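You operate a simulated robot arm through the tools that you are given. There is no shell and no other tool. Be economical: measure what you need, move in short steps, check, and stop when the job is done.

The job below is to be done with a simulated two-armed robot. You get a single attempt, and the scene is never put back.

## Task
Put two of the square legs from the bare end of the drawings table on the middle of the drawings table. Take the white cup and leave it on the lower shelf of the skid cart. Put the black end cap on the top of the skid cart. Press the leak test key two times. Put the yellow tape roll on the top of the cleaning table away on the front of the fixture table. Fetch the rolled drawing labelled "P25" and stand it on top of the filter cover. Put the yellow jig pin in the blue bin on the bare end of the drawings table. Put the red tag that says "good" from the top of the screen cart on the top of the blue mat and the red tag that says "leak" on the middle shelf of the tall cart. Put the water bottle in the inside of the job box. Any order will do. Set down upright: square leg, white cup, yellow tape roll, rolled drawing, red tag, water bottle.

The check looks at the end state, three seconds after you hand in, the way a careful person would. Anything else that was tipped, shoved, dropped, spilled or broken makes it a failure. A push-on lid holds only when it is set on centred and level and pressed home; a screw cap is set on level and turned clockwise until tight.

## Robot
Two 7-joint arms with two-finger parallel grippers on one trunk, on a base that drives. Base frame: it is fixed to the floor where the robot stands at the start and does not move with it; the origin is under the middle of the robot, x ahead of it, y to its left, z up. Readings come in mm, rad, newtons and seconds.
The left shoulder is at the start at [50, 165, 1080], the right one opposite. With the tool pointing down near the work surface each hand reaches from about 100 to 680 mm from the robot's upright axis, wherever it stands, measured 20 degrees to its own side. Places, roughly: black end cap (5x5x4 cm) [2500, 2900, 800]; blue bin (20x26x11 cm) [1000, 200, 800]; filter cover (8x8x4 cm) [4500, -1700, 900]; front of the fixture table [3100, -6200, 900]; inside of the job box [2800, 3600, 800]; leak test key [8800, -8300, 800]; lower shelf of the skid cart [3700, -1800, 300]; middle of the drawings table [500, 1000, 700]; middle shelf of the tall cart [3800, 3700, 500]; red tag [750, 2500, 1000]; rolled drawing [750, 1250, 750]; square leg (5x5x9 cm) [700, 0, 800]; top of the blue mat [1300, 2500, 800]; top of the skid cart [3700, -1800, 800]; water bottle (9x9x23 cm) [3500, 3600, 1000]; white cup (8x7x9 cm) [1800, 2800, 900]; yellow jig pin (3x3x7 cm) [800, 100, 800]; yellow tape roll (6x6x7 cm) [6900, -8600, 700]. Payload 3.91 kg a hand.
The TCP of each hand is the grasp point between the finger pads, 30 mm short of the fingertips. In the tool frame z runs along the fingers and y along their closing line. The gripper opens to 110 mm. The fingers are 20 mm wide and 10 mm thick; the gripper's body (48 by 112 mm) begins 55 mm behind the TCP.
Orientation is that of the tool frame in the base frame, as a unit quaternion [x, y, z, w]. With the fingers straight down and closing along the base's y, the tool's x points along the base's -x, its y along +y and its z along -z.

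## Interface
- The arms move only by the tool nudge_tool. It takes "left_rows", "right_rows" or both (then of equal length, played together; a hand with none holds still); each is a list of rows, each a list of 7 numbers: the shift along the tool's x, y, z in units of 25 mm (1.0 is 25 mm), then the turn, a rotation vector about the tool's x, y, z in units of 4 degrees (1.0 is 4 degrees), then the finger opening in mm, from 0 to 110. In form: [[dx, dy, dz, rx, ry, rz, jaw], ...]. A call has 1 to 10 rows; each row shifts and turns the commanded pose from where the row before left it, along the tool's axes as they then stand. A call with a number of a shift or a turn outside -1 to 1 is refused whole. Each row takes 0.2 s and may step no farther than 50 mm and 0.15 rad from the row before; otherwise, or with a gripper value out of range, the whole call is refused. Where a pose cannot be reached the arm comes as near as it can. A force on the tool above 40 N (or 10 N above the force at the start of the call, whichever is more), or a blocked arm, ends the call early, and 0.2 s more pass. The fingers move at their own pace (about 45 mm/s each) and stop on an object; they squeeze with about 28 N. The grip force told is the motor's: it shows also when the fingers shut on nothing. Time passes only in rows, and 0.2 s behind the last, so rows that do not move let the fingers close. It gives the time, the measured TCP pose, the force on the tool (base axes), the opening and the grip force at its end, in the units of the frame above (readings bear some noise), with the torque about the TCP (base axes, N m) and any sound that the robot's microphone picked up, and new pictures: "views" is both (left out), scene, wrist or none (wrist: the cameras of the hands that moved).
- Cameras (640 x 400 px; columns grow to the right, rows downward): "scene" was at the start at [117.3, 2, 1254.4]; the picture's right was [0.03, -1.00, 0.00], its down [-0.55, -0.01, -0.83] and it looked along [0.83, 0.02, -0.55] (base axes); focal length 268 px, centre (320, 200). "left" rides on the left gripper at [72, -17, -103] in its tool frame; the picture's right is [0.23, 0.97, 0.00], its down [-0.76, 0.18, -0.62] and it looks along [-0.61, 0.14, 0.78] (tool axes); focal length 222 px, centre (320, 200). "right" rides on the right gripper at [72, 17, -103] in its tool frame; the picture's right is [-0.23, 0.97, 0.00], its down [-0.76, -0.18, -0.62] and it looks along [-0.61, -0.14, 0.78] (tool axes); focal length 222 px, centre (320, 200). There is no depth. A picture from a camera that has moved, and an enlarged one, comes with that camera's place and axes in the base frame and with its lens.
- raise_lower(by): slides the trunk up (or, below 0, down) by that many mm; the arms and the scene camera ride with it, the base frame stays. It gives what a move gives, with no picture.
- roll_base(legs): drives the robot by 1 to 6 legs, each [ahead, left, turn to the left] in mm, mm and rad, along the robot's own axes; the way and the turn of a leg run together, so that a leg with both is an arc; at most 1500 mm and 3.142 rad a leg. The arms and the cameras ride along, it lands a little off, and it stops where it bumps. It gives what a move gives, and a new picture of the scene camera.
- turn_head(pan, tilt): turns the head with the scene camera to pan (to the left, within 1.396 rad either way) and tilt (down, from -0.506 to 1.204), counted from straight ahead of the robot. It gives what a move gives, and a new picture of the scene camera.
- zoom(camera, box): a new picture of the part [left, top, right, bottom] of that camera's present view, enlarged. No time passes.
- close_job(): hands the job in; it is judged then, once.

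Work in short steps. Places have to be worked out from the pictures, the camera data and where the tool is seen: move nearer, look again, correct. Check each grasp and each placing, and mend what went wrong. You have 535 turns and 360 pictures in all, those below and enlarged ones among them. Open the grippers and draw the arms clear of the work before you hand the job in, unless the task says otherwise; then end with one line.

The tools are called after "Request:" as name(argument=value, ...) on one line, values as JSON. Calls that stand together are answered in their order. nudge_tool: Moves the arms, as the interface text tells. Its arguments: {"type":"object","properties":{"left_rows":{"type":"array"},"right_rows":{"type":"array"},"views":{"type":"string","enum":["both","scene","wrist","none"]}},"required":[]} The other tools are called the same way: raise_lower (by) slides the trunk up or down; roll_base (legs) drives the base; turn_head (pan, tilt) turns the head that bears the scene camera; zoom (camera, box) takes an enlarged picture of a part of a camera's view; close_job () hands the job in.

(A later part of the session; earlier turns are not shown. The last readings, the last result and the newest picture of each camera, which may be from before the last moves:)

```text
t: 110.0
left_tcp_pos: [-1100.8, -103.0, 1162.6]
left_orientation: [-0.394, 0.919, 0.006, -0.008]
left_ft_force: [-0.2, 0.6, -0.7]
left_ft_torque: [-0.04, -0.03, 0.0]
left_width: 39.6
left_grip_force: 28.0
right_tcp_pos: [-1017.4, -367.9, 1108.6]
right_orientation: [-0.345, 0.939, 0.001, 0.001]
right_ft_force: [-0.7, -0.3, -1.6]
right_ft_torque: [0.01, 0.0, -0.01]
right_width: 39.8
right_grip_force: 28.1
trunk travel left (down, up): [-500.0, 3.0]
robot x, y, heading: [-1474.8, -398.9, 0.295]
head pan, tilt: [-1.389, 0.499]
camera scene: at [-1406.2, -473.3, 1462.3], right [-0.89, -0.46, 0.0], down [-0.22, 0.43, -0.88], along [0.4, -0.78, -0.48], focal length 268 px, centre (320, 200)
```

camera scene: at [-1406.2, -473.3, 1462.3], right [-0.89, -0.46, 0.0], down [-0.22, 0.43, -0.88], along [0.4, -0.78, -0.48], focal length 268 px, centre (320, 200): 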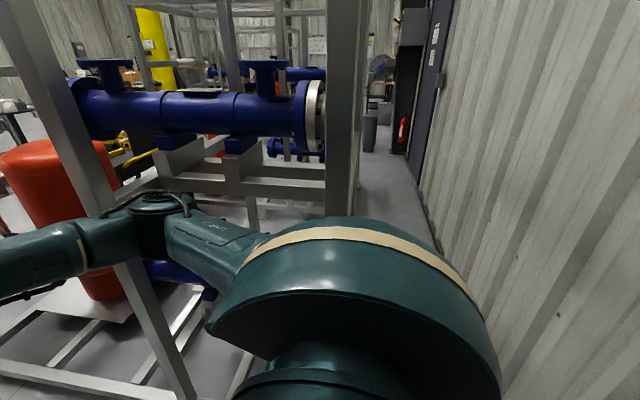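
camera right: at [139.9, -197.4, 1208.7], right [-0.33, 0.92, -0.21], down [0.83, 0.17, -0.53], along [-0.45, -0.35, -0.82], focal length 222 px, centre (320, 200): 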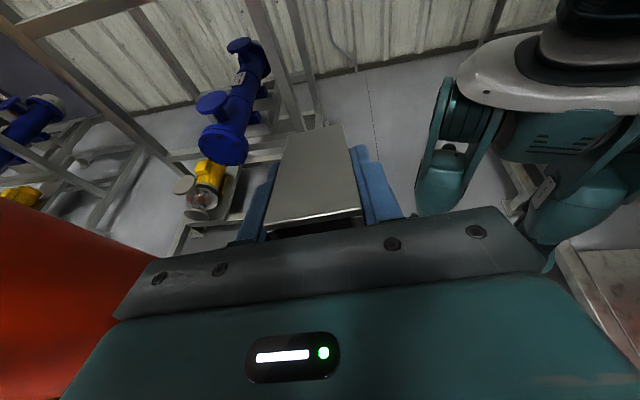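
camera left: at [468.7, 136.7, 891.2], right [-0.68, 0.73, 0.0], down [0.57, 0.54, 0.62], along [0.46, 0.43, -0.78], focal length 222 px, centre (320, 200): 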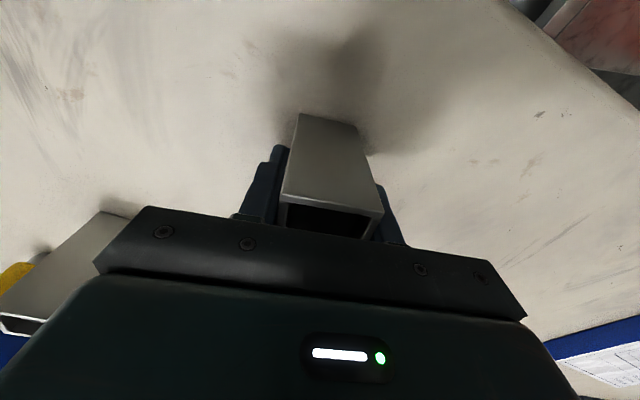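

I'm out in the corridor along the wall (about 850 mm wide). I back 190 mm more to its middle and turn right to face along it.

Request:
roll_base(legs=[[-190, 0, 0], [0, 0, -1.575]])

Request:
turn_head(pan=0, tilt=0.35)

```text
t: 115.4
left_tcp_pos: [-1362.5, -832.3, 1162.4]
left_orientation: [0.373, 0.928, 0.01, 0.0]
left_ft_force: [-0.2, -0.4, -1.6]
left_ft_torque: [0.01, -0.02, -0.03]
left_width: 39.8
left_grip_force: 28.1
right_tcp_pos: [-1626.7, -914.2, 1107.8]
right_orientation: [0.424, 0.906, 0.0, 0.002]
right_ft_force: [-0.4, 0.3, -1.0]
right_ft_torque: [0.03, -0.01, -0.02]
right_width: 39.9
right_grip_force: 28.0
trunk travel left (down, up): [-500.0, 3.0]
robot x, y, heading: [-1658.2, -457.8, -1.284]
head pan, tilt: [-1.389, 0.499]
camera scene: at [-1731.0, -524.9, 1462.2], right [-0.45, 0.89, 0.0], down [0.43, 0.22, -0.88], along [-0.78, -0.4, -0.48], focal length 268 px, centre (320, 200)
```

scene: 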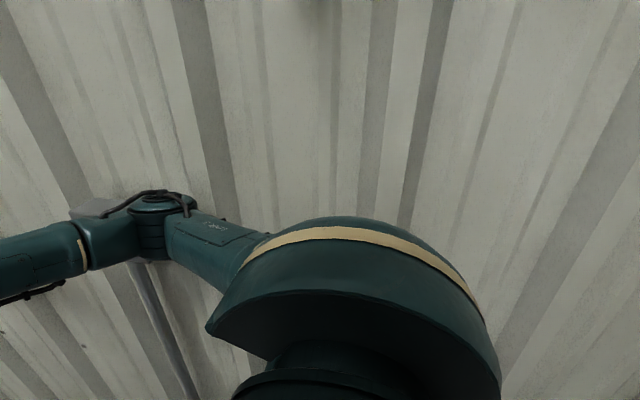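

```text
t: 116.9
left_tcp_pos: [-1362.2, -832.4, 1161.8]
left_orientation: [0.374, 0.928, 0.01, 0.0]
left_ft_force: [0.2, 0.3, -1.7]
left_ft_torque: [0.02, 0.01, 0.02]
left_width: 39.7
left_grip_force: 27.5
right_tcp_pos: [-1627.3, -913.6, 1107.1]
right_orientation: [0.423, 0.906, 0.001, 0.001]
right_ft_force: [0.1, 0.4, -1.2]
right_ft_torque: [-0.01, -0.01, -0.03]
right_width: 39.6
right_grip_force: 27.7
trunk travel left (down, up): [-500.0, 3.0]
robot x, y, heading: [-1654.5, -456.6, -1.289]
head pan, tilt: [0.0, 0.351]
camera scene: at [-1623.4, -573.1, 1475.9], right [-0.96, -0.28, 0.0], down [-0.1, 0.33, -0.94], along [0.27, -0.9, -0.34], focal length 268 px, centre (320, 200)
```

scene: 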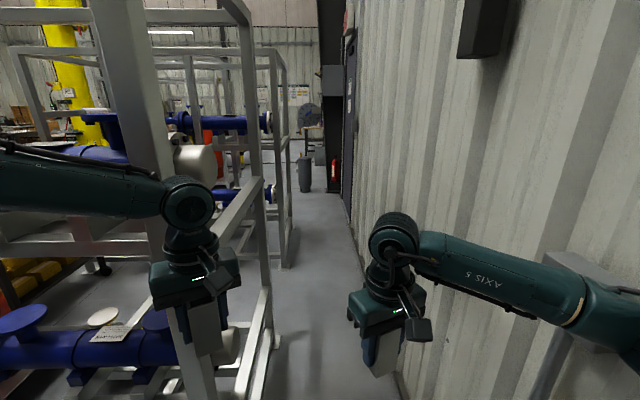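

The corridor is about 660 mm wide here, so I stretch both arms further forward to slim down.

Request:
nudge_tool(left_rows=[[-0.26, -0.15, 0, 0, 0, 0, 20], [-0.26, -0.15, 0, 0, 0, 0, 20], [-0.26, -0.15, 0, 0, 0, 0, 20], [-0.26, -0.15, 0, 0, 0, 0, 20], [-0.26, -0.15, 0, 0, 0, 0, 20], [-0.26, -0.15, 0, 0, 0, 0, 20], [-0.26, -0.15, 0, 0, 0, 0, 20], [-0.26, -0.15, 0, 0, 0, 0, 20]], right_rows=[[-0.64, -0.27, 0, 0, 0, 0, 20], [-0.64, -0.27, 0, 0, 0, 0, 20], [-0.64, -0.27, 0, 0, 0, 0, 20], [-0.64, -0.27, 0, 0, 0, 0, 20], [-0.64, -0.27, 0, 0, 0, 0, 20], [-0.64, -0.27, 0, 0, 0, 0, 20], [-0.64, -0.27, 0, 0, 0, 0, 20], [-0.64, -0.27, 0, 0, 0, 0, 20]], views="scene")

Request:
turn_head(pan=1.1, tilt=0.35)

```text
t: 118.7
left_tcp_pos: [-1345.8, -889.7, 1159.9]
left_orientation: [0.373, 0.928, 0.01, 0.0]
left_ft_force: [0.7, 0.1, -2.6]
left_ft_torque: [0.0, -0.02, -0.01]
left_width: 40.0
left_grip_force: 28.4
right_tcp_pos: [-1584.8, -1047.8, 1107.4]
right_orientation: [0.423, 0.906, 0.001, 0.002]
right_ft_force: [-0.5, -0.3, -1.5]
right_ft_torque: [0.02, -0.02, 0.04]
right_width: 39.6
right_grip_force: 27.8
trunk travel left (down, up): [-500.0, 3.0]
robot x, y, heading: [-1656.0, -453.6, -1.286]
head pan, tilt: [0.0, 0.351]
camera scene: at [-1622.8, -573.6, 1475.8], right [-0.96, -0.28, 0.0], down [-0.1, 0.33, -0.94], along [0.27, -0.9, -0.34], focal length 268 px, centre (320, 200)
```

scene: 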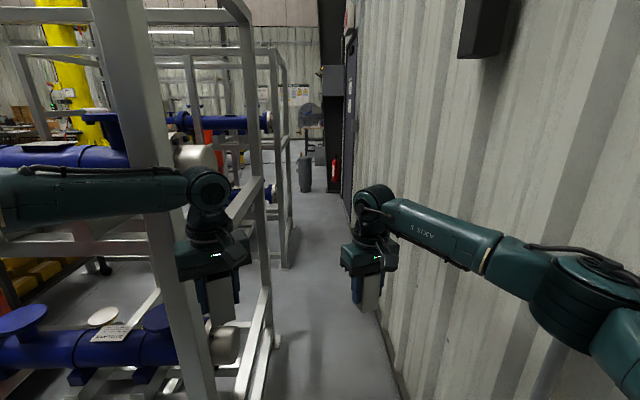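

```text
t: 120.1
left_tcp_pos: [-1345.9, -889.7, 1160.8]
left_orientation: [0.374, 0.927, 0.009, -0.001]
left_ft_force: [0.3, -0.6, -1.1]
left_ft_torque: [0.03, 0.02, 0.0]
left_width: 39.6
left_grip_force: 27.7
right_tcp_pos: [-1585.5, -1046.3, 1108.3]
right_orientation: [0.422, 0.907, 0.001, 0.0]
right_ft_force: [-1.3, 0.2, -2.0]
right_ft_torque: [0.03, -0.01, -0.01]
right_width: 39.7
right_grip_force: 28.4
trunk travel left (down, up): [-500.0, 3.0]
robot x, y, heading: [-1659.5, -457.7, -1.282]
head pan, tilt: [1.1, 0.351]
camera scene: at [-1558.1, -501.0, 1475.9], right [-0.18, -0.98, 0.0], down [-0.34, 0.06, -0.94], along [0.92, -0.17, -0.34], focal length 268 px, centre (320, 200)
```

scene: 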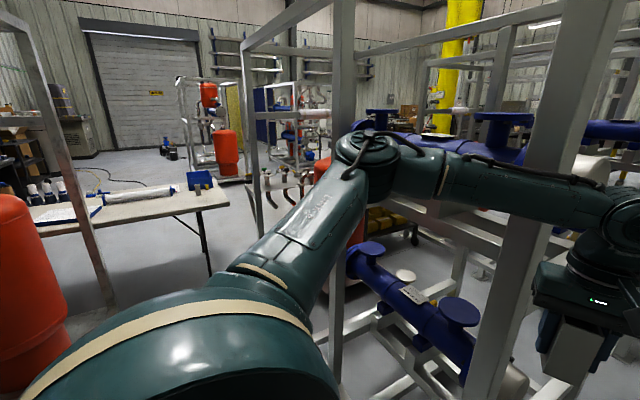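

The left elbow sticks out ~390 mm. The right arm, with opposite relative hand yaw, is slimmer, so I yaw the left hand about −48° and bring it inward and forward.

Request:
nudge_tool(left_rows=[[0, 0, 0, 0, 0, 1, 20], [0, 0, 0, 0, 0, 1, 20], [0, 0, 0, 0, 0, 1, 20], [0, 0, 0, 0, 0, 1, 20], [0, 0, 0, 0, 0, 1, 20], [0, 0, 0, 0, 0, 1, 20], [0, 0, 0, 0, 0, 1, 20], [0, 0, 0, 0, 0, 1, 20], [0, 0, 0, 0, 0, 1, 20], [0, 0, 0, 0, 0, 1, 20]], views="none")

Request:
nudge_tool(left_rows=[[-0.5, -0.2, 0.3, 0, 0, 0.5, 20], [-0.5, -0.2, 0.3, 0, 0, 0.5, 20], [-0.5, -0.2, 0.3, 0, 0, 0.5, 20], [-0.5, -0.2, 0.3, 0, 0, 0.5, 20], [-0.5, -0.2, 0.3, 0, 0, 0, 20], [-0.5, -0.2, 0.3, 0, 0, 0, 20]], views="scene")

```text
t: 122.3
left_tcp_pos: [-1346.3, -889.0, 1160.9]
left_orientation: [0.67, 0.743, 0.008, -0.004]
left_ft_force: [0.4, 0.4, -1.9]
left_ft_torque: [0.03, -0.01, -0.03]
left_width: 39.7
left_grip_force: 28.1
right_tcp_pos: [-1586.6, -1045.9, 1108.6]
right_orientation: [0.423, 0.906, 0.0, 0.002]
right_ft_force: [-0.8, 0.2, -1.8]
right_ft_torque: [0.0, -0.01, 0.01]
right_width: 39.7
right_grip_force: 27.8
trunk travel left (down, up): [-500.0, 3.0]
robot x, y, heading: [-1658.9, -455.0, -1.281]
head pan, tilt: [1.1, 0.351]
```

```text
t: 123.7
left_tcp_pos: [-1339.1, -893.0, 1133.5]
left_orientation: [0.719, 0.694, 0.008, -0.005]
left_ft_force: [-0.2, -0.5, -2.3]
left_ft_torque: [-0.03, -0.01, 0.02]
left_width: 39.7
left_grip_force: 28.0
left hand out of reach, approached as far as the arm can: row 1, 2, 3, 4, 5, 6
right_tcp_pos: [-1586.1, -1046.8, 1108.1]
right_orientation: [0.422, 0.906, 0.001, 0.001]
right_ft_force: [0.0, 0.6, -0.7]
right_ft_torque: [-0.02, -0.04, -0.03]
right_width: 40.0
right_grip_force: 27.9
trunk travel left (down, up): [-500.0, 3.0]
robot x, y, heading: [-1658.3, -455.6, -1.284]
head pan, tilt: [1.1, 0.351]
camera scene: at [-1558.1, -500.9, 1475.9], right [-0.18, -0.98, 0.0], down [-0.34, 0.06, -0.94], along [0.92, -0.17, -0.34], focal length 268 px, centre (320, 200)
```

scene: 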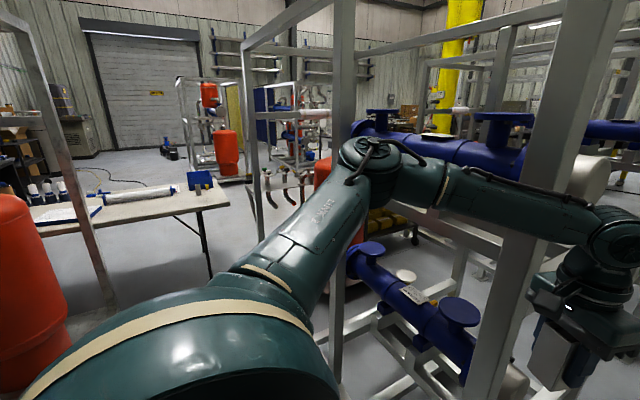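

Elbow unchanged. Going further out along its reach (forward and a bit left) should straighten the arm and bring the elbow in; I try that.

Request:
nudge_tool(left_rows=[[-0.47, 0.48, 0, 0, 0, 0, 20], [-0.47, 0.48, 0, 0, 0, 0, 20], [-0.47, 0.48, 0, 0, 0, 0, 20], [-0.47, 0.48, 0, 0, 0, 0, 20], [-0.47, 0.48, 0, 0, 0, 0, 20], [-0.47, 0.48, 0, 0, 0, 0, 20], [-0.47, 0.48, 0, 0, 0, 0, 20]], views="scene")

```text
t: 124.7
left_tcp_pos: [-1299.4, -912.8, 1134.4]
left_orientation: [0.726, 0.687, 0.008, -0.014]
left_ft_force: [-18.8, 4.9, 1.6]
left_ft_torque: [-0.38, -2.1, 0.14]
left_width: 39.7
left_grip_force: 27.9
left hand out of reach, approached as far as the arm can: row 1, 2, 3, 4, 5
right_tcp_pos: [-1588.9, -1045.7, 1108.4]
right_orientation: [0.423, 0.906, 0.0, 0.001]
right_ft_force: [0.0, 0.4, -2.0]
right_ft_torque: [-0.03, 0.01, 0.02]
right_width: 39.8
right_grip_force: 27.9
trunk travel left (down, up): [-500.0, 3.0]
robot x, y, heading: [-1656.9, -454.5, -1.286]
head pan, tilt: [1.1, 0.351]
stopped in row 5 (left hand): the force on the tool passed its limit at 54 N (the readings are from after the stop); the commanded pose is now the measured one
camera scene: at [-1560.4, -499.7, 1476.3], right [-0.18, -0.98, 0.0], down [-0.34, 0.06, -0.94], along [0.92, -0.17, -0.34], focal length 268 px, centre (320, 200)
```

scene: 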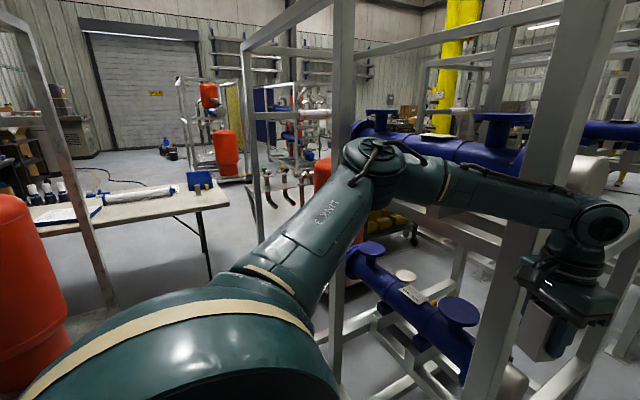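

The held leg touched the rack post lightly; I draw that hand back. New plan: face the racks, tuck the hands in, and strafe along the corridor, since depth is smaller than width.

Request:
nudge_tool(left_rows=[[0, -1, 0, 0, 0, 0, 20], [0.5, -1, 0, 0, 0, -0.5, 20], [1, 0, 0, 0, 0, -0.5, 20], [1, 0, 0, 0, 0, -0.5, 20], [0, 0, 0, 0, 0, -0.5, 20], [0, 0, 0, 0, 0, -0.5, 20], [0, 0, 0, 0, 0, -0.5, 20]], right_rows=[[0.9, 0.38, 0, 0, 0, 0, 20], [0.9, 0.38, 0, 0, 0, 0, 20], [0.9, 0.38, 0, 0, 0, 0, 20], [0.9, 0.38, 0, 0, 0, 0, 20], [0.9, 0.38, 0, 0, 0, 0, 20], [0.9, 0.38, 0, 0, 0, 0, 20], [0, 0, 0, 0, 0, 0, 20]], views="wrist")

```text
t: 126.3
left_tcp_pos: [-1339.6, -840.1, 1137.4]
left_orientation: [0.646, 0.763, 0.01, -0.012]
left_ft_force: [-0.3, -0.4, -0.9]
left_ft_torque: [-0.01, 0.01, -0.02]
left_width: 39.9
left_grip_force: 27.8
left hand out of reach, approached as far as the arm can: row 1
right_tcp_pos: [-1630.8, -907.2, 1106.7]
right_orientation: [0.423, 0.906, 0.0, 0.001]
right_ft_force: [-0.5, -0.6, -0.5]
right_ft_torque: [0.02, -0.02, -0.01]
right_width: 40.1
right_grip_force: 27.7
trunk travel left (down, up): [-500.0, 3.0]
robot x, y, heading: [-1655.9, -454.2, -1.286]
head pan, tilt: [1.1, 0.351]
camera right: at [-1665.1, -839.4, 1210.2], right [0.89, 0.45, 0.0], down [0.35, -0.7, 0.62], along [0.28, -0.56, -0.78], focal length 222 px, centre (320, 200)
camera left: at [-1367.0, -775.2, 1241.1], right [0.92, 0.38, 0.01], down [0.3, -0.74, 0.6], along [0.24, -0.55, -0.8], focal length 222 px, centre (320, 200)
```

right: 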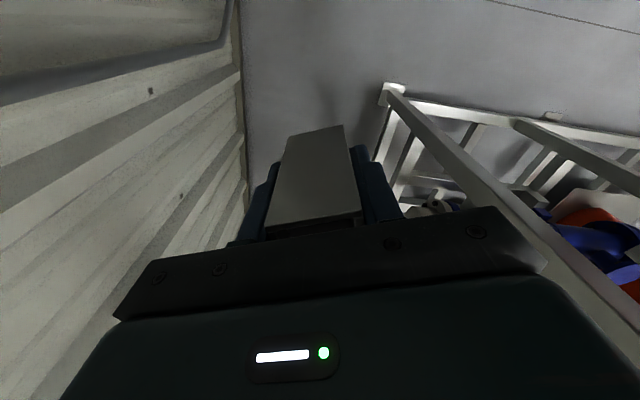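
left: 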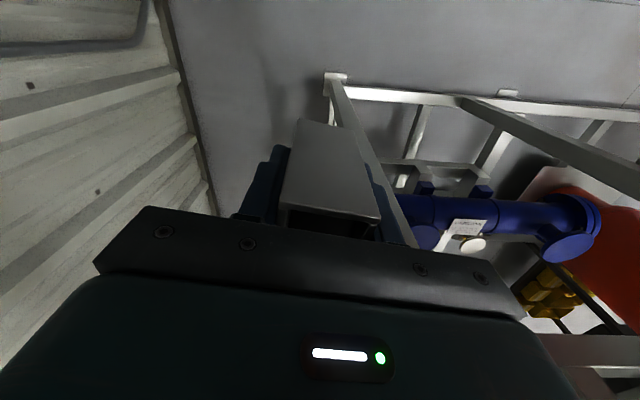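

The corridor measures 700 mm (rack foot n≈-1468, wall n≈-2170). I turn back to face the racks.

Request:
roll_base(legs=[[0, 0, 1.575]])

Request:
nudge_tool(left_rows=[[1, 0.2, 0, 0, 0, 0, 20], [1, 0.2, 0, 0, 0, 0, 20], [1, 0.2, 0, 0, 0, 0, 20], [1, 0.2, 0, 0, 0, 0, 20], [1, 0.2, 0, 0, 0, 0, 20], [1, 0.2, 0, 0, 0, 0, 20], [1, 0.2, 0, 0, 0, 0, 20], [1, 0.2, 0, 0, 0, 0, 20]], right_rows=[[0.92, 0.2, 0, 0, 0, 0, 20], [0.92, 0.2, 0, 0, 0, 0, 20], [0.92, 0.2, 0, 0, 0, 0, 20], [0.92, 0.2, 0, 0, 0, 0, 20], [0.92, 0.2, 0, 0, 0, 0, 20], [0.92, 0.2, 0, 0, 0, 0, 20], [0.92, 0.2, 0, 0, 0, 0, 20], [0.92, 0.2, 0, 0, 0, 0, 20]], views="none")

Request:
turn_head(pan=0, tilt=0.7)

```text
t: 130.6
left_tcp_pos: [-1267.5, -146.5, 1134.8]
left_orientation: [-0.076, 0.997, 0.004, -0.019]
left_ft_force: [0.4, 0.7, -1.0]
left_ft_torque: [0.02, 0.0, -0.01]
left_width: 39.5
left_grip_force: 27.9
right_tcp_pos: [-1202.0, -431.6, 1105.1]
right_orientation: [-0.341, 0.94, 0.003, -0.002]
right_ft_force: [0.3, 0.0, -1.6]
right_ft_torque: [0.03, 0.02, -0.03]
right_width: 39.6
right_grip_force: 27.7
trunk travel left (down, up): [-500.0, 3.0]
robot x, y, heading: [-1655.4, -458.4, 0.288]
head pan, tilt: [1.1, 0.351]
stopped in leg 1: the robot was blocked; the commanded pose is now the measured one
camera scene: at [-1607.5, -361.4, 1476.2], right [0.98, -0.19, 0.0], down [-0.07, -0.33, -0.94], along [0.17, 0.92, -0.34], focal length 268 px, centre (320, 200)
```

scene: 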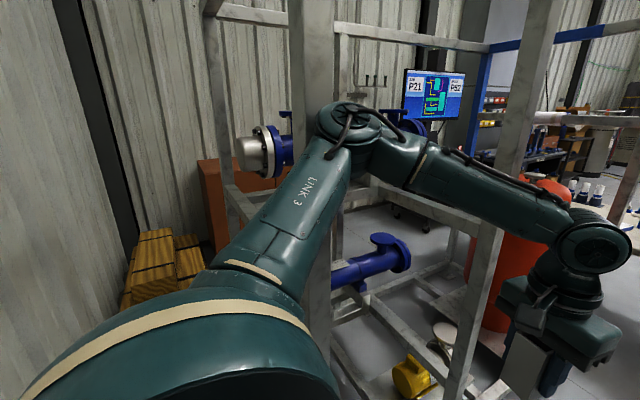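

```text
t: 132.4
left_tcp_pos: [-1473.9, -133.4, 1143.6]
left_orientation: [-0.077, 0.997, 0.002, -0.017]
left_ft_force: [-1.0, 0.7, -0.5]
left_ft_torque: [-0.02, 0.02, -0.04]
left_width: 39.7
left_grip_force: 27.4
right_tcp_pos: [-1370.2, -516.7, 1107.6]
right_orientation: [-0.342, 0.94, 0.001, 0.0]
right_ft_force: [0.1, -0.9, -1.6]
right_ft_torque: [0.01, -0.02, -0.01]
right_width: 39.8
right_grip_force: 28.0
trunk travel left (down, up): [-500.0, 3.0]
robot x, y, heading: [-1655.3, -455.4, 0.283]
head pan, tilt: [1.1, 0.351]
```

```text
t: 133.8
left_tcp_pos: [-1474.7, -131.8, 1142.8]
left_orientation: [-0.078, 0.997, 0.001, -0.017]
left_ft_force: [-0.3, -0.9, -0.8]
left_ft_torque: [-0.01, 0.01, -0.01]
left_width: 40.0
left_grip_force: 27.9
right_tcp_pos: [-1369.2, -515.0, 1107.1]
right_orientation: [-0.342, 0.94, 0.001, 0.0]
right_ft_force: [1.1, 0.6, -1.9]
right_ft_torque: [0.0, -0.02, -0.03]
right_width: 39.9
right_grip_force: 27.8
trunk travel left (down, up): [-500.0, 3.0]
robot x, y, heading: [-1657.6, -460.9, 0.28]
head pan, tilt: [0.0, 0.7]
camera scene: at [-1547.7, -423.9, 1444.6], right [0.28, -0.96, 0.0], down [-0.62, -0.18, -0.77], along [0.73, 0.22, -0.64], focal length 268 px, centre (320, 200)
```

scene: 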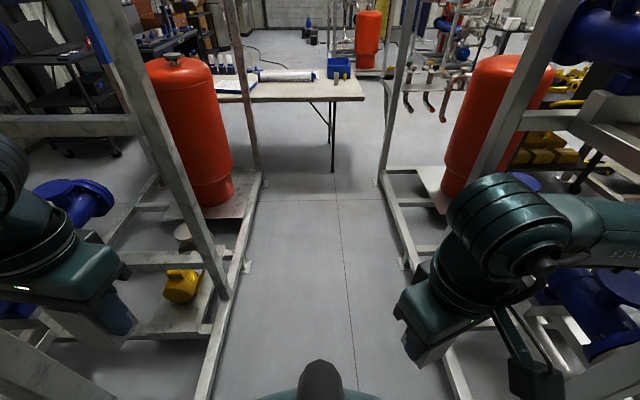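

Hands are tucked to ~260 mm ahead. I back 110 mm to the corridor's middle and strafe right 700 mm as a test.

Request:
roll_base(legs=[[-110, 0, 0], [0, -700, 0]])

Request:
turn_head(pan=-1.39, tilt=0.5)

```text
t: 141.1
left_tcp_pos: [-1384.2, -834.2, 1143.7]
left_orientation: [-0.075, 0.997, 0.002, -0.018]
left_ft_force: [-0.4, 0.3, -0.5]
left_ft_torque: [-0.01, 0.01, 0.0]
left_width: 39.8
left_grip_force: 27.8
right_tcp_pos: [-1281.0, -1217.8, 1106.3]
right_orientation: [-0.341, 0.94, 0.0, 0.0]
right_ft_force: [-1.5, 0.2, -1.8]
right_ft_torque: [-0.01, 0.0, 0.0]
right_width: 39.5
right_grip_force: 27.7
trunk travel left (down, up): [-500.0, 3.0]
robot x, y, heading: [-1566.4, -1153.8, 0.282]
head pan, tilt: [0.0, 0.7]
camera scene: at [-1458.0, -1125.2, 1444.5], right [0.28, -0.96, 0.0], down [-0.62, -0.18, -0.76], along [0.73, 0.21, -0.64], focal length 268 px, centre (320, 200)
```

scene: 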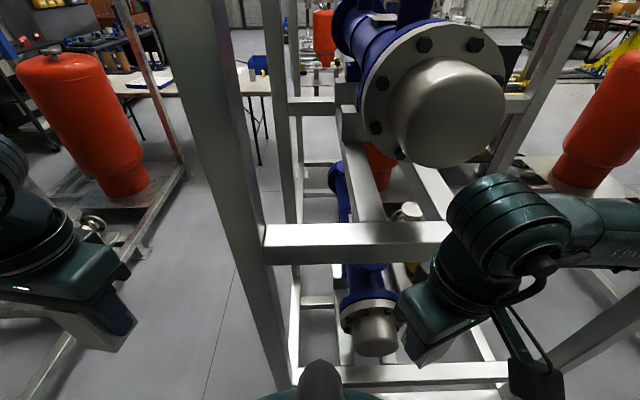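

```text
t: 142.7
left_tcp_pos: [-1383.4, -832.0, 1144.0]
left_orientation: [-0.076, 0.997, 0.002, -0.018]
left_ft_force: [0.1, 0.7, -1.5]
left_ft_torque: [0.0, 0.01, 0.0]
left_width: 39.6
left_grip_force: 28.2
right_tcp_pos: [-1280.5, -1216.9, 1107.5]
right_orientation: [-0.34, 0.94, 0.001, 0.001]
right_ft_force: [0.8, -0.4, -1.5]
right_ft_torque: [0.01, 0.0, -0.01]
right_width: 39.7
right_grip_force: 28.3
trunk travel left (down, up): [-500.0, 3.0]
robot x, y, heading: [-1563.6, -1156.9, 0.28]
head pan, tilt: [-1.389, 0.499]
camera scene: at [-1498.7, -1230.2, 1462.2], right [-0.89, -0.45, 0.0], down [-0.21, 0.43, -0.88], along [0.39, -0.78, -0.48], focal length 268 px, centre (320, 200)
```

scene: 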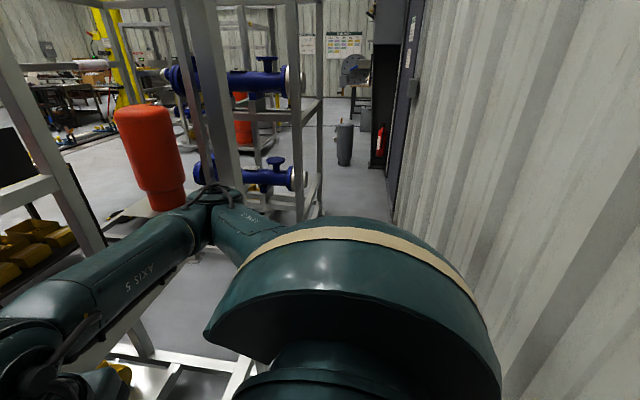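

The strafe works. I continue 1000 mm to the right to get past this rack and look ahead for a gap.

Request:
roll_base(legs=[[0, -1000, 0]])

Request:
turn_head(pan=-0.4, tilt=0.4)

```text
t: 151.8
left_tcp_pos: [-1104.6, -1795.6, 1142.6]
left_orientation: [-0.076, 0.997, 0.001, -0.018]
left_ft_force: [0.6, -0.3, -2.0]
left_ft_torque: [0.0, 0.01, 0.01]
left_width: 40.1
left_grip_force: 28.3
right_tcp_pos: [-999.8, -2178.7, 1106.9]
right_orientation: [-0.342, 0.94, 0.001, 0.0]
right_ft_force: [0.4, 0.4, -1.5]
right_ft_torque: [0.03, -0.03, 0.03]
right_width: 39.7
right_grip_force: 28.3
trunk travel left (down, up): [-500.0, 3.0]
robot x, y, heading: [-1285.0, -2120.0, 0.29]
head pan, tilt: [-1.389, 0.499]
camera scene: at [-1217.6, -2191.9, 1462.3], right [-0.89, -0.45, 0.0], down [-0.22, 0.43, -0.88], along [0.4, -0.78, -0.48], focal length 268 px, centre (320, 200)
```

scene: 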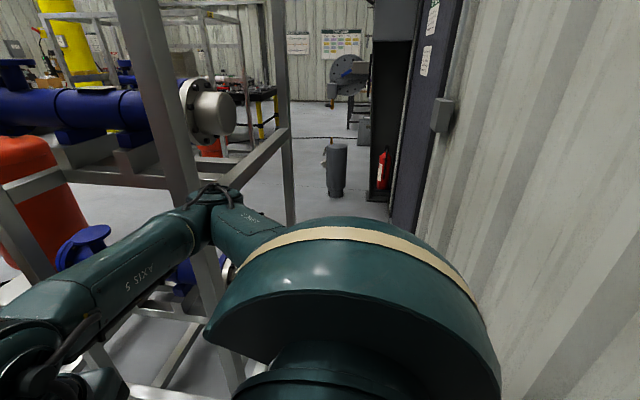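

```text
t: 153.0
left_tcp_pos: [-1103.6, -1794.9, 1141.3]
left_orientation: [-0.077, 0.997, 0.002, -0.018]
left_ft_force: [0.2, -0.3, -0.8]
left_ft_torque: [0.0, 0.0, 0.02]
left_width: 39.9
left_grip_force: 27.9
right_tcp_pos: [-1000.6, -2178.1, 1106.2]
right_orientation: [-0.341, 0.94, 0.0, 0.0]
right_ft_force: [-1.1, 0.3, -0.7]
right_ft_torque: [-0.03, -0.01, -0.01]
right_width: 39.7
right_grip_force: 27.9
trunk travel left (down, up): [-500.0, 3.0]
robot x, y, heading: [-1290.9, -2119.9, 0.284]
head pan, tilt: [-0.4, 0.4]
camera scene: at [-1166.6, -2121.2, 1471.4], right [-0.11, -0.99, 0.0], down [-0.39, 0.04, -0.92], along [0.92, -0.11, -0.39], focal length 268 px, centre (320, 200)
```

scene: 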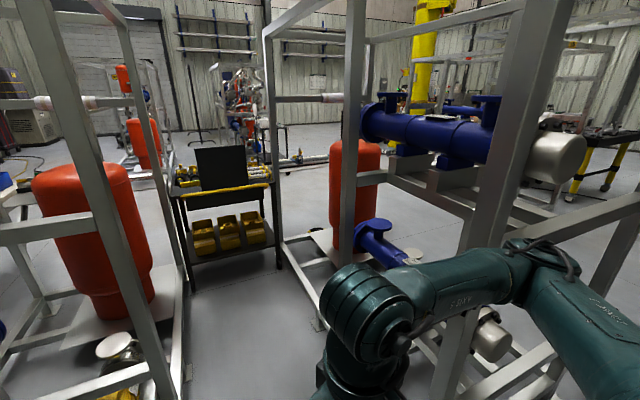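

A cart blocks this slot, so I continue along the corridor past the second rack.

Request:
roll_base(legs=[[0, -1450, 0.003]])

Request:
turn_head(pan=-1.2, tilt=0.45)

```text
t: 157.0
left_tcp_pos: [-1028.7, -2028.2, 1143.4]
left_orientation: [-0.074, 0.997, 0.001, -0.018]
left_ft_force: [-0.7, -0.4, -1.2]
left_ft_torque: [0.0, 0.06, -0.01]
left_width: 39.8
left_grip_force: 27.9
right_tcp_pos: [-926.1, -2412.0, 1106.7]
right_orientation: [-0.341, 0.94, 0.002, -0.001]
right_ft_force: [-0.3, -1.0, -1.1]
right_ft_torque: [0.02, 0.01, 0.01]
right_width: 40.0
right_grip_force: 28.1
trunk travel left (down, up): [-500.0, 3.0]
robot x, y, heading: [-1211.2, -2349.2, 0.28]
head pan, tilt: [-0.4, 0.4]
stopped in leg 1: the robot was blocked; the commanded pose is now the measured one
camera scene: at [-1091.8, -2354.8, 1471.3], right [-0.12, -0.99, 0.0], down [-0.39, 0.05, -0.92], along [0.91, -0.11, -0.39], focal length 268 px, centre (320, 200)
```

scene: 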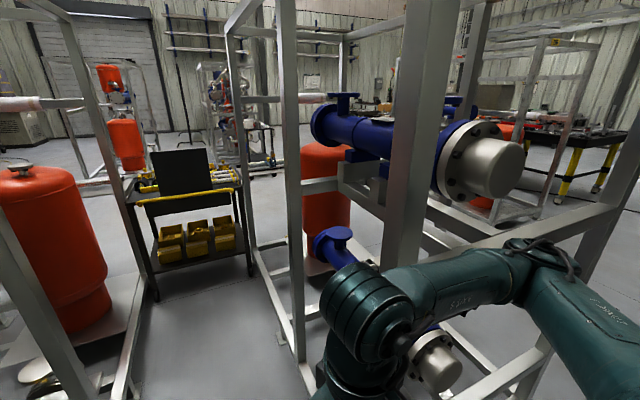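

```text
t: 158.1
left_tcp_pos: [-1029.3, -2026.3, 1142.3]
left_orientation: [-0.076, 0.997, 0.002, -0.017]
left_ft_force: [0.5, -0.3, -2.0]
left_ft_torque: [-0.03, -0.04, -0.01]
left_width: 39.8
left_grip_force: 27.6
right_tcp_pos: [-926.9, -2409.0, 1107.2]
right_orientation: [-0.341, 0.94, 0.002, -0.001]
right_ft_force: [0.0, -0.2, -1.1]
right_ft_torque: [-0.02, -0.01, 0.01]
right_width: 39.8
right_grip_force: 27.9
trunk travel left (down, up): [-500.0, 3.0]
robot x, y, heading: [-1213.2, -2353.0, 0.282]
head pan, tilt: [-1.201, 0.45]
camera scene: at [-1128.7, -2414.8, 1466.7], right [-0.79, -0.61, 0.0], down [-0.26, 0.35, -0.9], along [0.55, -0.71, -0.44], focal length 268 px, centre (320, 200)
```

scene: 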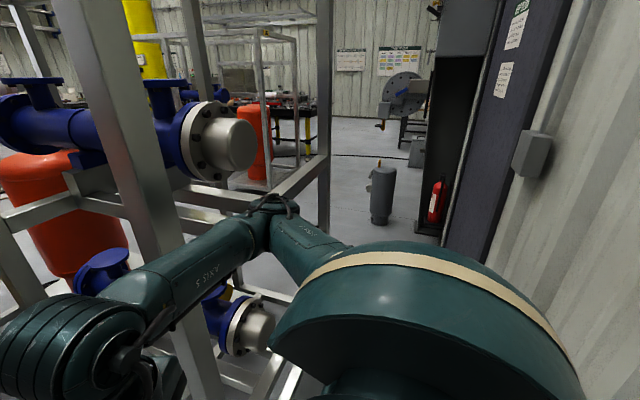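

The right elbow touches the second rack's rear post. I step left 60 mm and tuck the right hand back and outward so the elbow retracts.

Request:
roll_base(legs=[[0, 60, 0]])

Request:
nudge_tool(right_rows=[[0.78, -0.47, 0, 0, 0, 0, 20], [0.78, -0.47, 0, 0, 0, 0, 20], [0.78, -0.47, 0, 0, 0, 0, 20], [0.78, -0.47, 0, 0, 0, 0, 20], [0.78, -0.47, 0, 0, 0, 0, 20], [0.78, -0.47, 0, 0, 0, 0, 20]], views="scene")

```text
t: 159.3
left_tcp_pos: [-1045.8, -1969.4, 1142.1]
left_orientation: [-0.076, 0.997, 0.001, -0.018]
left_ft_force: [-0.3, 0.3, -2.5]
left_ft_torque: [0.0, -0.01, 0.03]
left_width: 39.7
left_grip_force: 27.8
right_tcp_pos: [-942.0, -2353.5, 1108.2]
right_orientation: [-0.341, 0.94, 0.0, 0.0]
right_ft_force: [0.5, -0.9, -2.1]
right_ft_torque: [-0.02, -0.04, 0.02]
right_width: 39.8
right_grip_force: 28.6
trunk travel left (down, up): [-500.0, 3.0]
robot x, y, heading: [-1225.6, -2291.0, 0.278]
head pan, tilt: [-1.201, 0.45]
camera scene: at [-1145.5, -2357.1, 1466.8], right [-0.79, -0.61, 0.0], down [-0.26, 0.35, -0.9], along [0.55, -0.72, -0.43], focal length 268 px, centre (320, 200)
```

scene: 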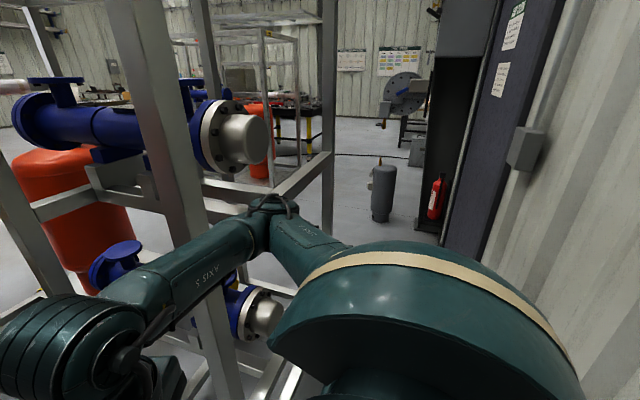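

```text
t: 160.7
left_tcp_pos: [-1046.4, -1969.2, 1142.9]
left_orientation: [-0.076, 0.997, 0.002, -0.017]
left_ft_force: [-0.1, 0.2, -1.0]
left_ft_torque: [-0.01, -0.02, 0.06]
left_width: 39.8
left_grip_force: 28.0
right_tcp_pos: [-899.3, -2439.4, 1116.5]
right_orientation: [-0.341, 0.94, 0.001, -0.002]
right_ft_force: [-0.7, 0.3, -1.4]
right_ft_torque: [0.02, -0.02, 0.0]
right_width: 39.6
right_grip_force: 27.9
right hand out of reach, approached as far as the arm can: row 1, 2, 3, 4, 5, 6
trunk travel left (down, up): [-500.0, 3.0]
robot x, y, heading: [-1230.8, -2292.7, 0.284]
head pan, tilt: [-1.201, 0.45]
camera scene: at [-1145.7, -2358.1, 1466.7], right [-0.79, -0.61, 0.0], down [-0.26, 0.35, -0.9], along [0.55, -0.72, -0.44], focal length 268 px, centre (320, 200)
```

scene: 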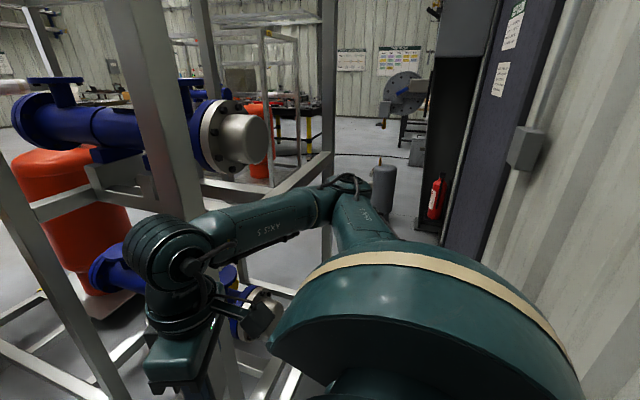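

Elbow now retracted. I back 40 mm toward the wall and strafe on to the right.

Request:
roll_base(legs=[[-40, 0, 0], [0, -800, 0.005]])

```text
t: 161.5
left_tcp_pos: [-1047.9, -1969.5, 1142.0]
left_orientation: [-0.074, 0.997, 0.002, -0.018]
left_ft_force: [0.3, 0.1, -1.3]
left_ft_torque: [-0.03, 0.05, 0.01]
left_width: 39.6
left_grip_force: 27.7
right_tcp_pos: [-901.3, -2436.9, 1116.5]
right_orientation: [-0.34, 0.94, 0.002, -0.001]
right_ft_force: [-0.6, 0.4, -0.7]
right_ft_torque: [0.02, -0.03, 0.02]
right_width: 40.1
right_grip_force: 27.5
trunk travel left (down, up): [-500.0, 3.0]
robot x, y, heading: [-1236.0, -2297.4, 0.28]
head pan, tilt: [-1.201, 0.45]
stopped in leg 1: the robot was blocked; the commanded pose is now the measured one
camera scene: at [-1147.3, -2358.0, 1466.7], right [-0.79, -0.61, 0.0], down [-0.26, 0.35, -0.9], along [0.55, -0.72, -0.44], focal length 268 px, centre (320, 200)
```

scene: 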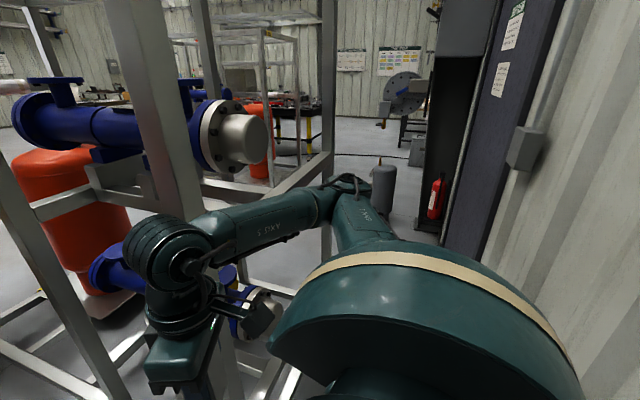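

Backing is blocked: my base rear is at the wall. I test a strafe right of 300 mm directly with the elbow retracted.

Request:
roll_base(legs=[[5, 0, 0.005], [0, -300, 0]])

```text
t: 164.9
left_tcp_pos: [-960.6, -2246.6, 1141.8]
left_orientation: [-0.079, 0.997, 0.002, -0.018]
left_ft_force: [0.5, 0.1, -1.8]
left_ft_torque: [0.01, -0.01, 0.01]
left_width: 39.9
left_grip_force: 28.0
right_tcp_pos: [-811.1, -2713.3, 1116.3]
right_orientation: [-0.343, 0.94, 0.001, -0.002]
right_ft_force: [-0.2, -0.1, -2.3]
right_ft_torque: [-0.01, 0.02, -0.03]
right_width: 39.9
right_grip_force: 27.9
trunk travel left (down, up): [-500.0, 3.0]
robot x, y, heading: [-1138.4, -2570.5, 0.289]
head pan, tilt: [-1.201, 0.45]
stopped in leg 2: the robot was blocked; the commanded pose is now the measured one
camera scene: at [-1056.7, -2635.2, 1466.7], right [-0.79, -0.61, 0.0], down [-0.27, 0.34, -0.9], along [0.55, -0.71, -0.44], focal length 268 px, centre (320, 200)
```

scene: 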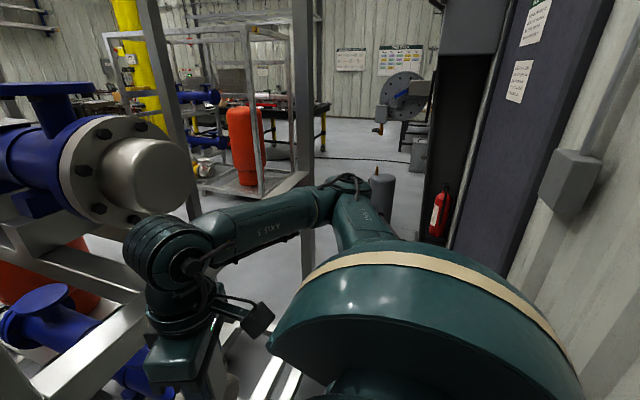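

Probably the right hand against the next post. I step left 40 mm and try folding the right hand closer to the body, squaring its yaw.

Request:
roll_base(legs=[[0, 40, 0]])

Request:
nudge_tool(right_rows=[[0.3, 0.8, -0.5, 0, 0, 0.7, 20], [0.3, 0.8, -0.5, 0, 0, 0.7, 20], [0.6, 0.4, -0.5, 0, 0, 0.7, 20], [0.8, 0, -0.5, 0, 0, 0.7, 20], [0.8, 0, 0, 0, 0, 0.7, 20], [0.8, 0, 0, 0, 0, 0.7, 20], [0.8, 0, 0, 0, 0, 0.7, 20], [0.8, 0, 0, 0, 0, 0.7, 20]], views="scene")

```text
t: 165.9
left_tcp_pos: [-971.1, -2206.3, 1141.8]
left_orientation: [-0.078, 0.997, 0.001, -0.017]
left_ft_force: [0.1, 0.5, -1.3]
left_ft_torque: [-0.01, 0.02, 0.0]
left_width: 39.9
left_grip_force: 27.9
right_tcp_pos: [-822.6, -2675.1, 1116.4]
right_orientation: [-0.343, 0.939, 0.001, -0.002]
right_ft_force: [0.2, 0.1, -0.3]
right_ft_torque: [0.0, 0.01, -0.02]
right_width: 39.8
right_grip_force: 28.3
trunk travel left (down, up): [-500.0, 3.0]
robot x, y, heading: [-1153.5, -2532.2, 0.29]
head pan, tilt: [-1.201, 0.45]
camera scene: at [-1068.5, -2595.6, 1466.8], right [-0.79, -0.61, 0.0], down [-0.27, 0.34, -0.9], along [0.55, -0.71, -0.43], focal length 268 px, centre (320, 200)
```

scene: 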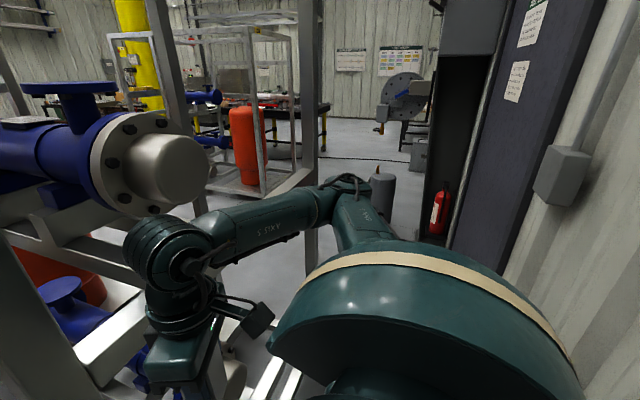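

```text
t: 167.8
left_tcp_pos: [-972.0, -2206.7, 1143.6]
left_orientation: [-0.078, 0.997, 0.001, -0.017]
left_ft_force: [-0.4, 1.2, -1.9]
left_ft_torque: [0.0, -0.02, -0.01]
left_width: 39.9
left_grip_force: 27.9
right_tcp_pos: [-869.2, -2649.8, 1214.1]
right_orientation: [-0.153, 0.988, 0.001, -0.003]
right_ft_force: [0.5, -0.6, -1.0]
right_ft_torque: [0.03, 0.01, 0.0]
right_width: 39.9
right_grip_force: 28.2
right hand out of reach, approached as far as the arm can: row 1, 2, 3, 4, 5, 6, 7, 8
trunk travel left (down, up): [-500.0, 3.0]
robot x, y, heading: [-1154.6, -2530.3, 0.286]
head pan, tilt: [-1.201, 0.45]
camera scene: at [-1068.5, -2596.1, 1466.7], right [-0.79, -0.61, 0.0], down [-0.27, 0.34, -0.9], along [0.55, -0.71, -0.44], focal length 268 px, centre (320, 200)
```

scene: 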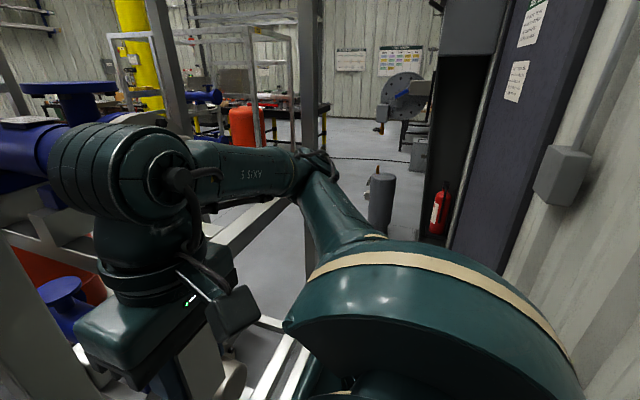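

The hand is now 45 mm further back. I strafe on to the right.

Request:
roll_base(legs=[[0, -600, 0]])

```text
t: 170.4
left_tcp_pos: [-914.1, -2387.0, 1143.2]
left_orientation: [-0.078, 0.997, 0.003, -0.019]
left_ft_force: [0.6, -1.1, -1.3]
left_ft_torque: [0.05, 0.02, -0.03]
left_width: 39.9
left_grip_force: 28.2
right_tcp_pos: [-812.4, -2831.8, 1212.5]
right_orientation: [-0.153, 0.988, 0.001, -0.003]
right_ft_force: [0.2, -0.3, -1.1]
right_ft_torque: [0.05, 0.01, -0.02]
right_width: 39.7
right_grip_force: 27.8
trunk travel left (down, up): [-500.0, 3.0]
robot x, y, heading: [-1096.0, -2705.8, 0.285]
head pan, tilt: [-1.201, 0.45]
stopped in leg 1: the robot was blocked; the commanded pose is now the measured one
camera scene: at [-1011.0, -2776.7, 1466.5], right [-0.79, -0.61, 0.0], down [-0.27, 0.35, -0.9], along [0.55, -0.71, -0.44], focal length 268 px, centre (320, 200)
```

scene: 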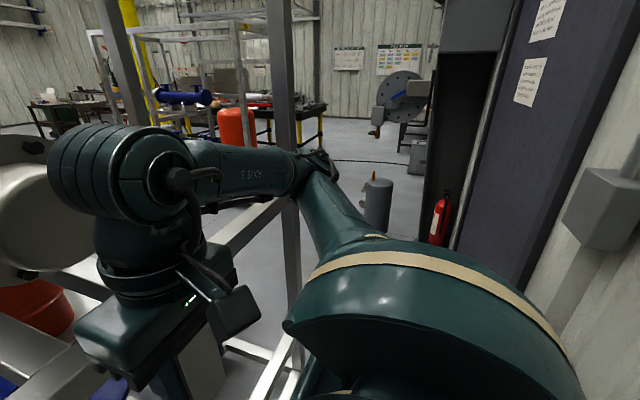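

I need to see what is touching; I look down in front and to the right.

Request:
turn_head(pan=-0.5, tilt=1.1)

Request:
nudge_tool(right_rows=[[0, 0, 0, 0, 0, 0, 20]], left_rows=[[0, 0, 0, 0, 0, 0, 20]], views="wrist")

```text
t: 171.4
left_tcp_pos: [-913.4, -2383.3, 1142.4]
left_orientation: [-0.077, 0.997, 0.003, -0.017]
left_ft_force: [-0.5, 0.3, -1.5]
left_ft_torque: [-0.01, 0.01, 0.0]
left_width: 39.8
left_grip_force: 28.5
right_tcp_pos: [-813.5, -2828.3, 1214.0]
right_orientation: [-0.154, 0.988, 0.0, -0.003]
right_ft_force: [-1.3, -0.4, -1.7]
right_ft_torque: [0.0, 0.02, 0.01]
right_width: 39.8
right_grip_force: 27.7
trunk travel left (down, up): [-500.0, 3.0]
robot x, y, heading: [-1094.9, -2710.5, 0.29]
head pan, tilt: [-0.499, 1.1]
camera scene: at [-1006.4, -2714.2, 1414.6], right [-0.21, -0.98, 0.0], down [-0.87, 0.19, -0.45], along [0.44, -0.1, -0.89], focal length 268 px, centre (320, 200)
```

scene: 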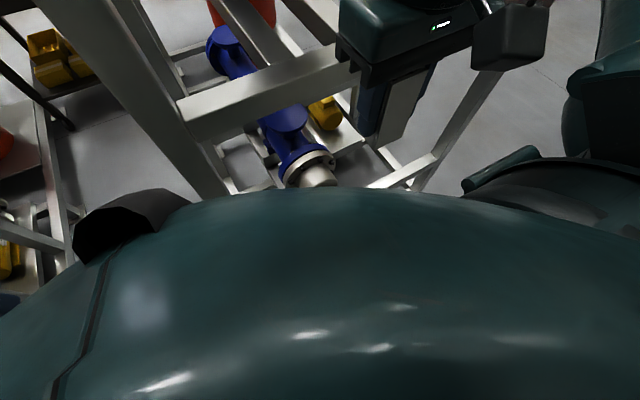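

```text
t: 171.8
left_tcp_pos: [-914.7, -2384.8, 1143.0]
left_orientation: [-0.077, 0.997, 0.002, -0.018]
left_ft_force: [-1.3, -0.4, -1.3]
left_ft_torque: [0.01, -0.03, 0.0]
left_width: 39.8
left_grip_force: 28.0
right_tcp_pos: [-813.2, -2828.2, 1214.9]
right_orientation: [-0.153, 0.988, 0.001, -0.003]
right_ft_force: [-0.1, -0.4, -0.6]
right_ft_torque: [0.01, -0.01, -0.02]
right_width: 39.8
right_grip_force: 28.0
trunk travel left (down, up): [-500.0, 3.0]
robot x, y, heading: [-1096.2, -2708.6, 0.286]
head pan, tilt: [-0.499, 1.1]
camera right: at [-887.6, -2833.7, 1317.3], right [-0.08, 1.0, 0.0], down [0.78, 0.06, 0.62], along [0.62, 0.05, -0.79], focal length 222 px, centre (320, 200)
camera left: at [-979.1, -2412.7, 1246.7], right [-0.37, 0.93, 0.01], down [0.75, 0.29, 0.6], along [0.55, 0.23, -0.8], focal length 222 px, centre (320, 200)
```

right: 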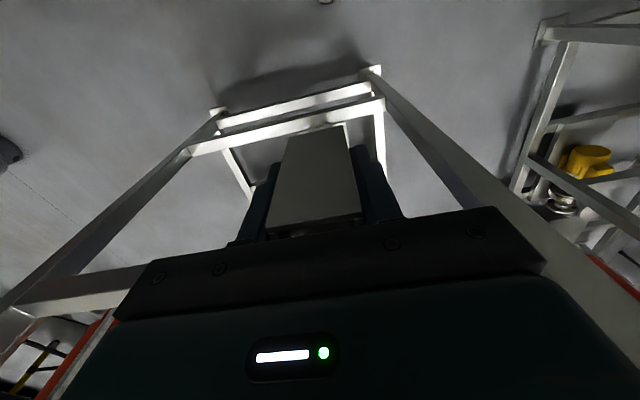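
left: 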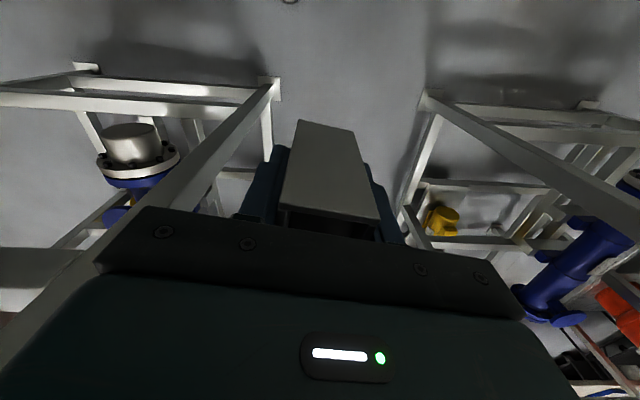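

The corridor axis is really ~18.5° (not 16.4°), so I had been wedging my rear into the wall. I move forward 40 mm, square to 0.323 rad and strafe on.

Request:
roll_base(legs=[[40, 0, 0.035], [0, -900, 0]])

Request:
turn_head(pan=-1.2, tilt=0.5)

```text
t: 180.6
left_tcp_pos: [-602.3, -3219.7, 1141.3]
left_orientation: [-0.097, 0.995, 0.002, -0.017]
left_ft_force: [-0.1, 0.0, -1.1]
left_ft_torque: [0.01, 0.01, -0.04]
left_width: 39.7
left_grip_force: 28.2
right_tcp_pos: [-483.7, -3660.2, 1214.8]
right_orientation: [-0.173, 0.985, 0.0, -0.003]
right_ft_force: [0.1, -0.2, -1.2]
right_ft_torque: [0.02, -0.01, 0.0]
right_width: 39.7
right_grip_force: 27.6
trunk travel left (down, up): [-500.0, 3.0]
robot x, y, heading: [-773.1, -3546.3, 0.325]
head pan, tilt: [-0.499, 1.1]
camera scene: at [-681.8, -3552.5, 1414.5], right [-0.17, -0.98, 0.0], down [-0.88, 0.15, -0.45], along [0.45, -0.08, -0.89], focal length 268 px, centre (320, 200)
```

scene: 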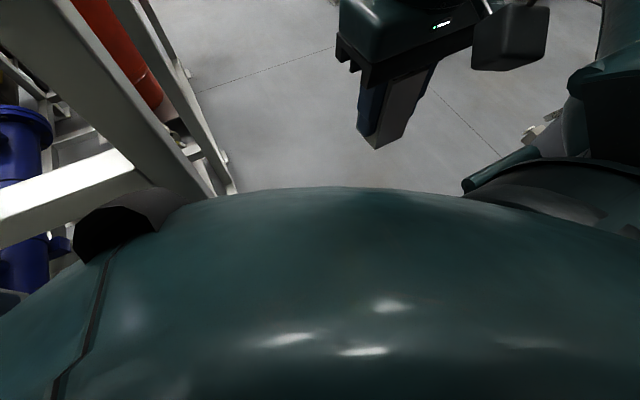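

```text
t: 181.6
left_tcp_pos: [-602.8, -3219.0, 1142.0]
left_orientation: [-0.096, 0.995, 0.002, -0.018]
left_ft_force: [0.3, 0.5, -1.6]
left_ft_torque: [0.03, -0.01, 0.01]
left_width: 39.6
left_grip_force: 27.8
right_tcp_pos: [-484.9, -3659.8, 1213.8]
right_orientation: [-0.173, 0.985, 0.0, -0.002]
right_ft_force: [0.2, -0.1, -0.8]
right_ft_torque: [-0.03, -0.01, 0.04]
right_width: 39.9
right_grip_force: 28.3
trunk travel left (down, up): [-500.0, 3.0]
robot x, y, heading: [-768.5, -3551.1, 0.328]
head pan, tilt: [-1.201, 0.499]
camera scene: at [-685.6, -3611.4, 1462.2], right [-0.77, -0.64, 0.0], down [-0.31, 0.37, -0.88], along [0.56, -0.67, -0.48], focal length 268 px, centre (320, 200)
```

scene: 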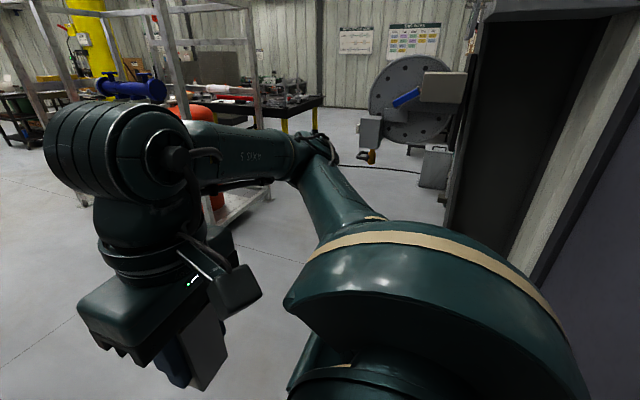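

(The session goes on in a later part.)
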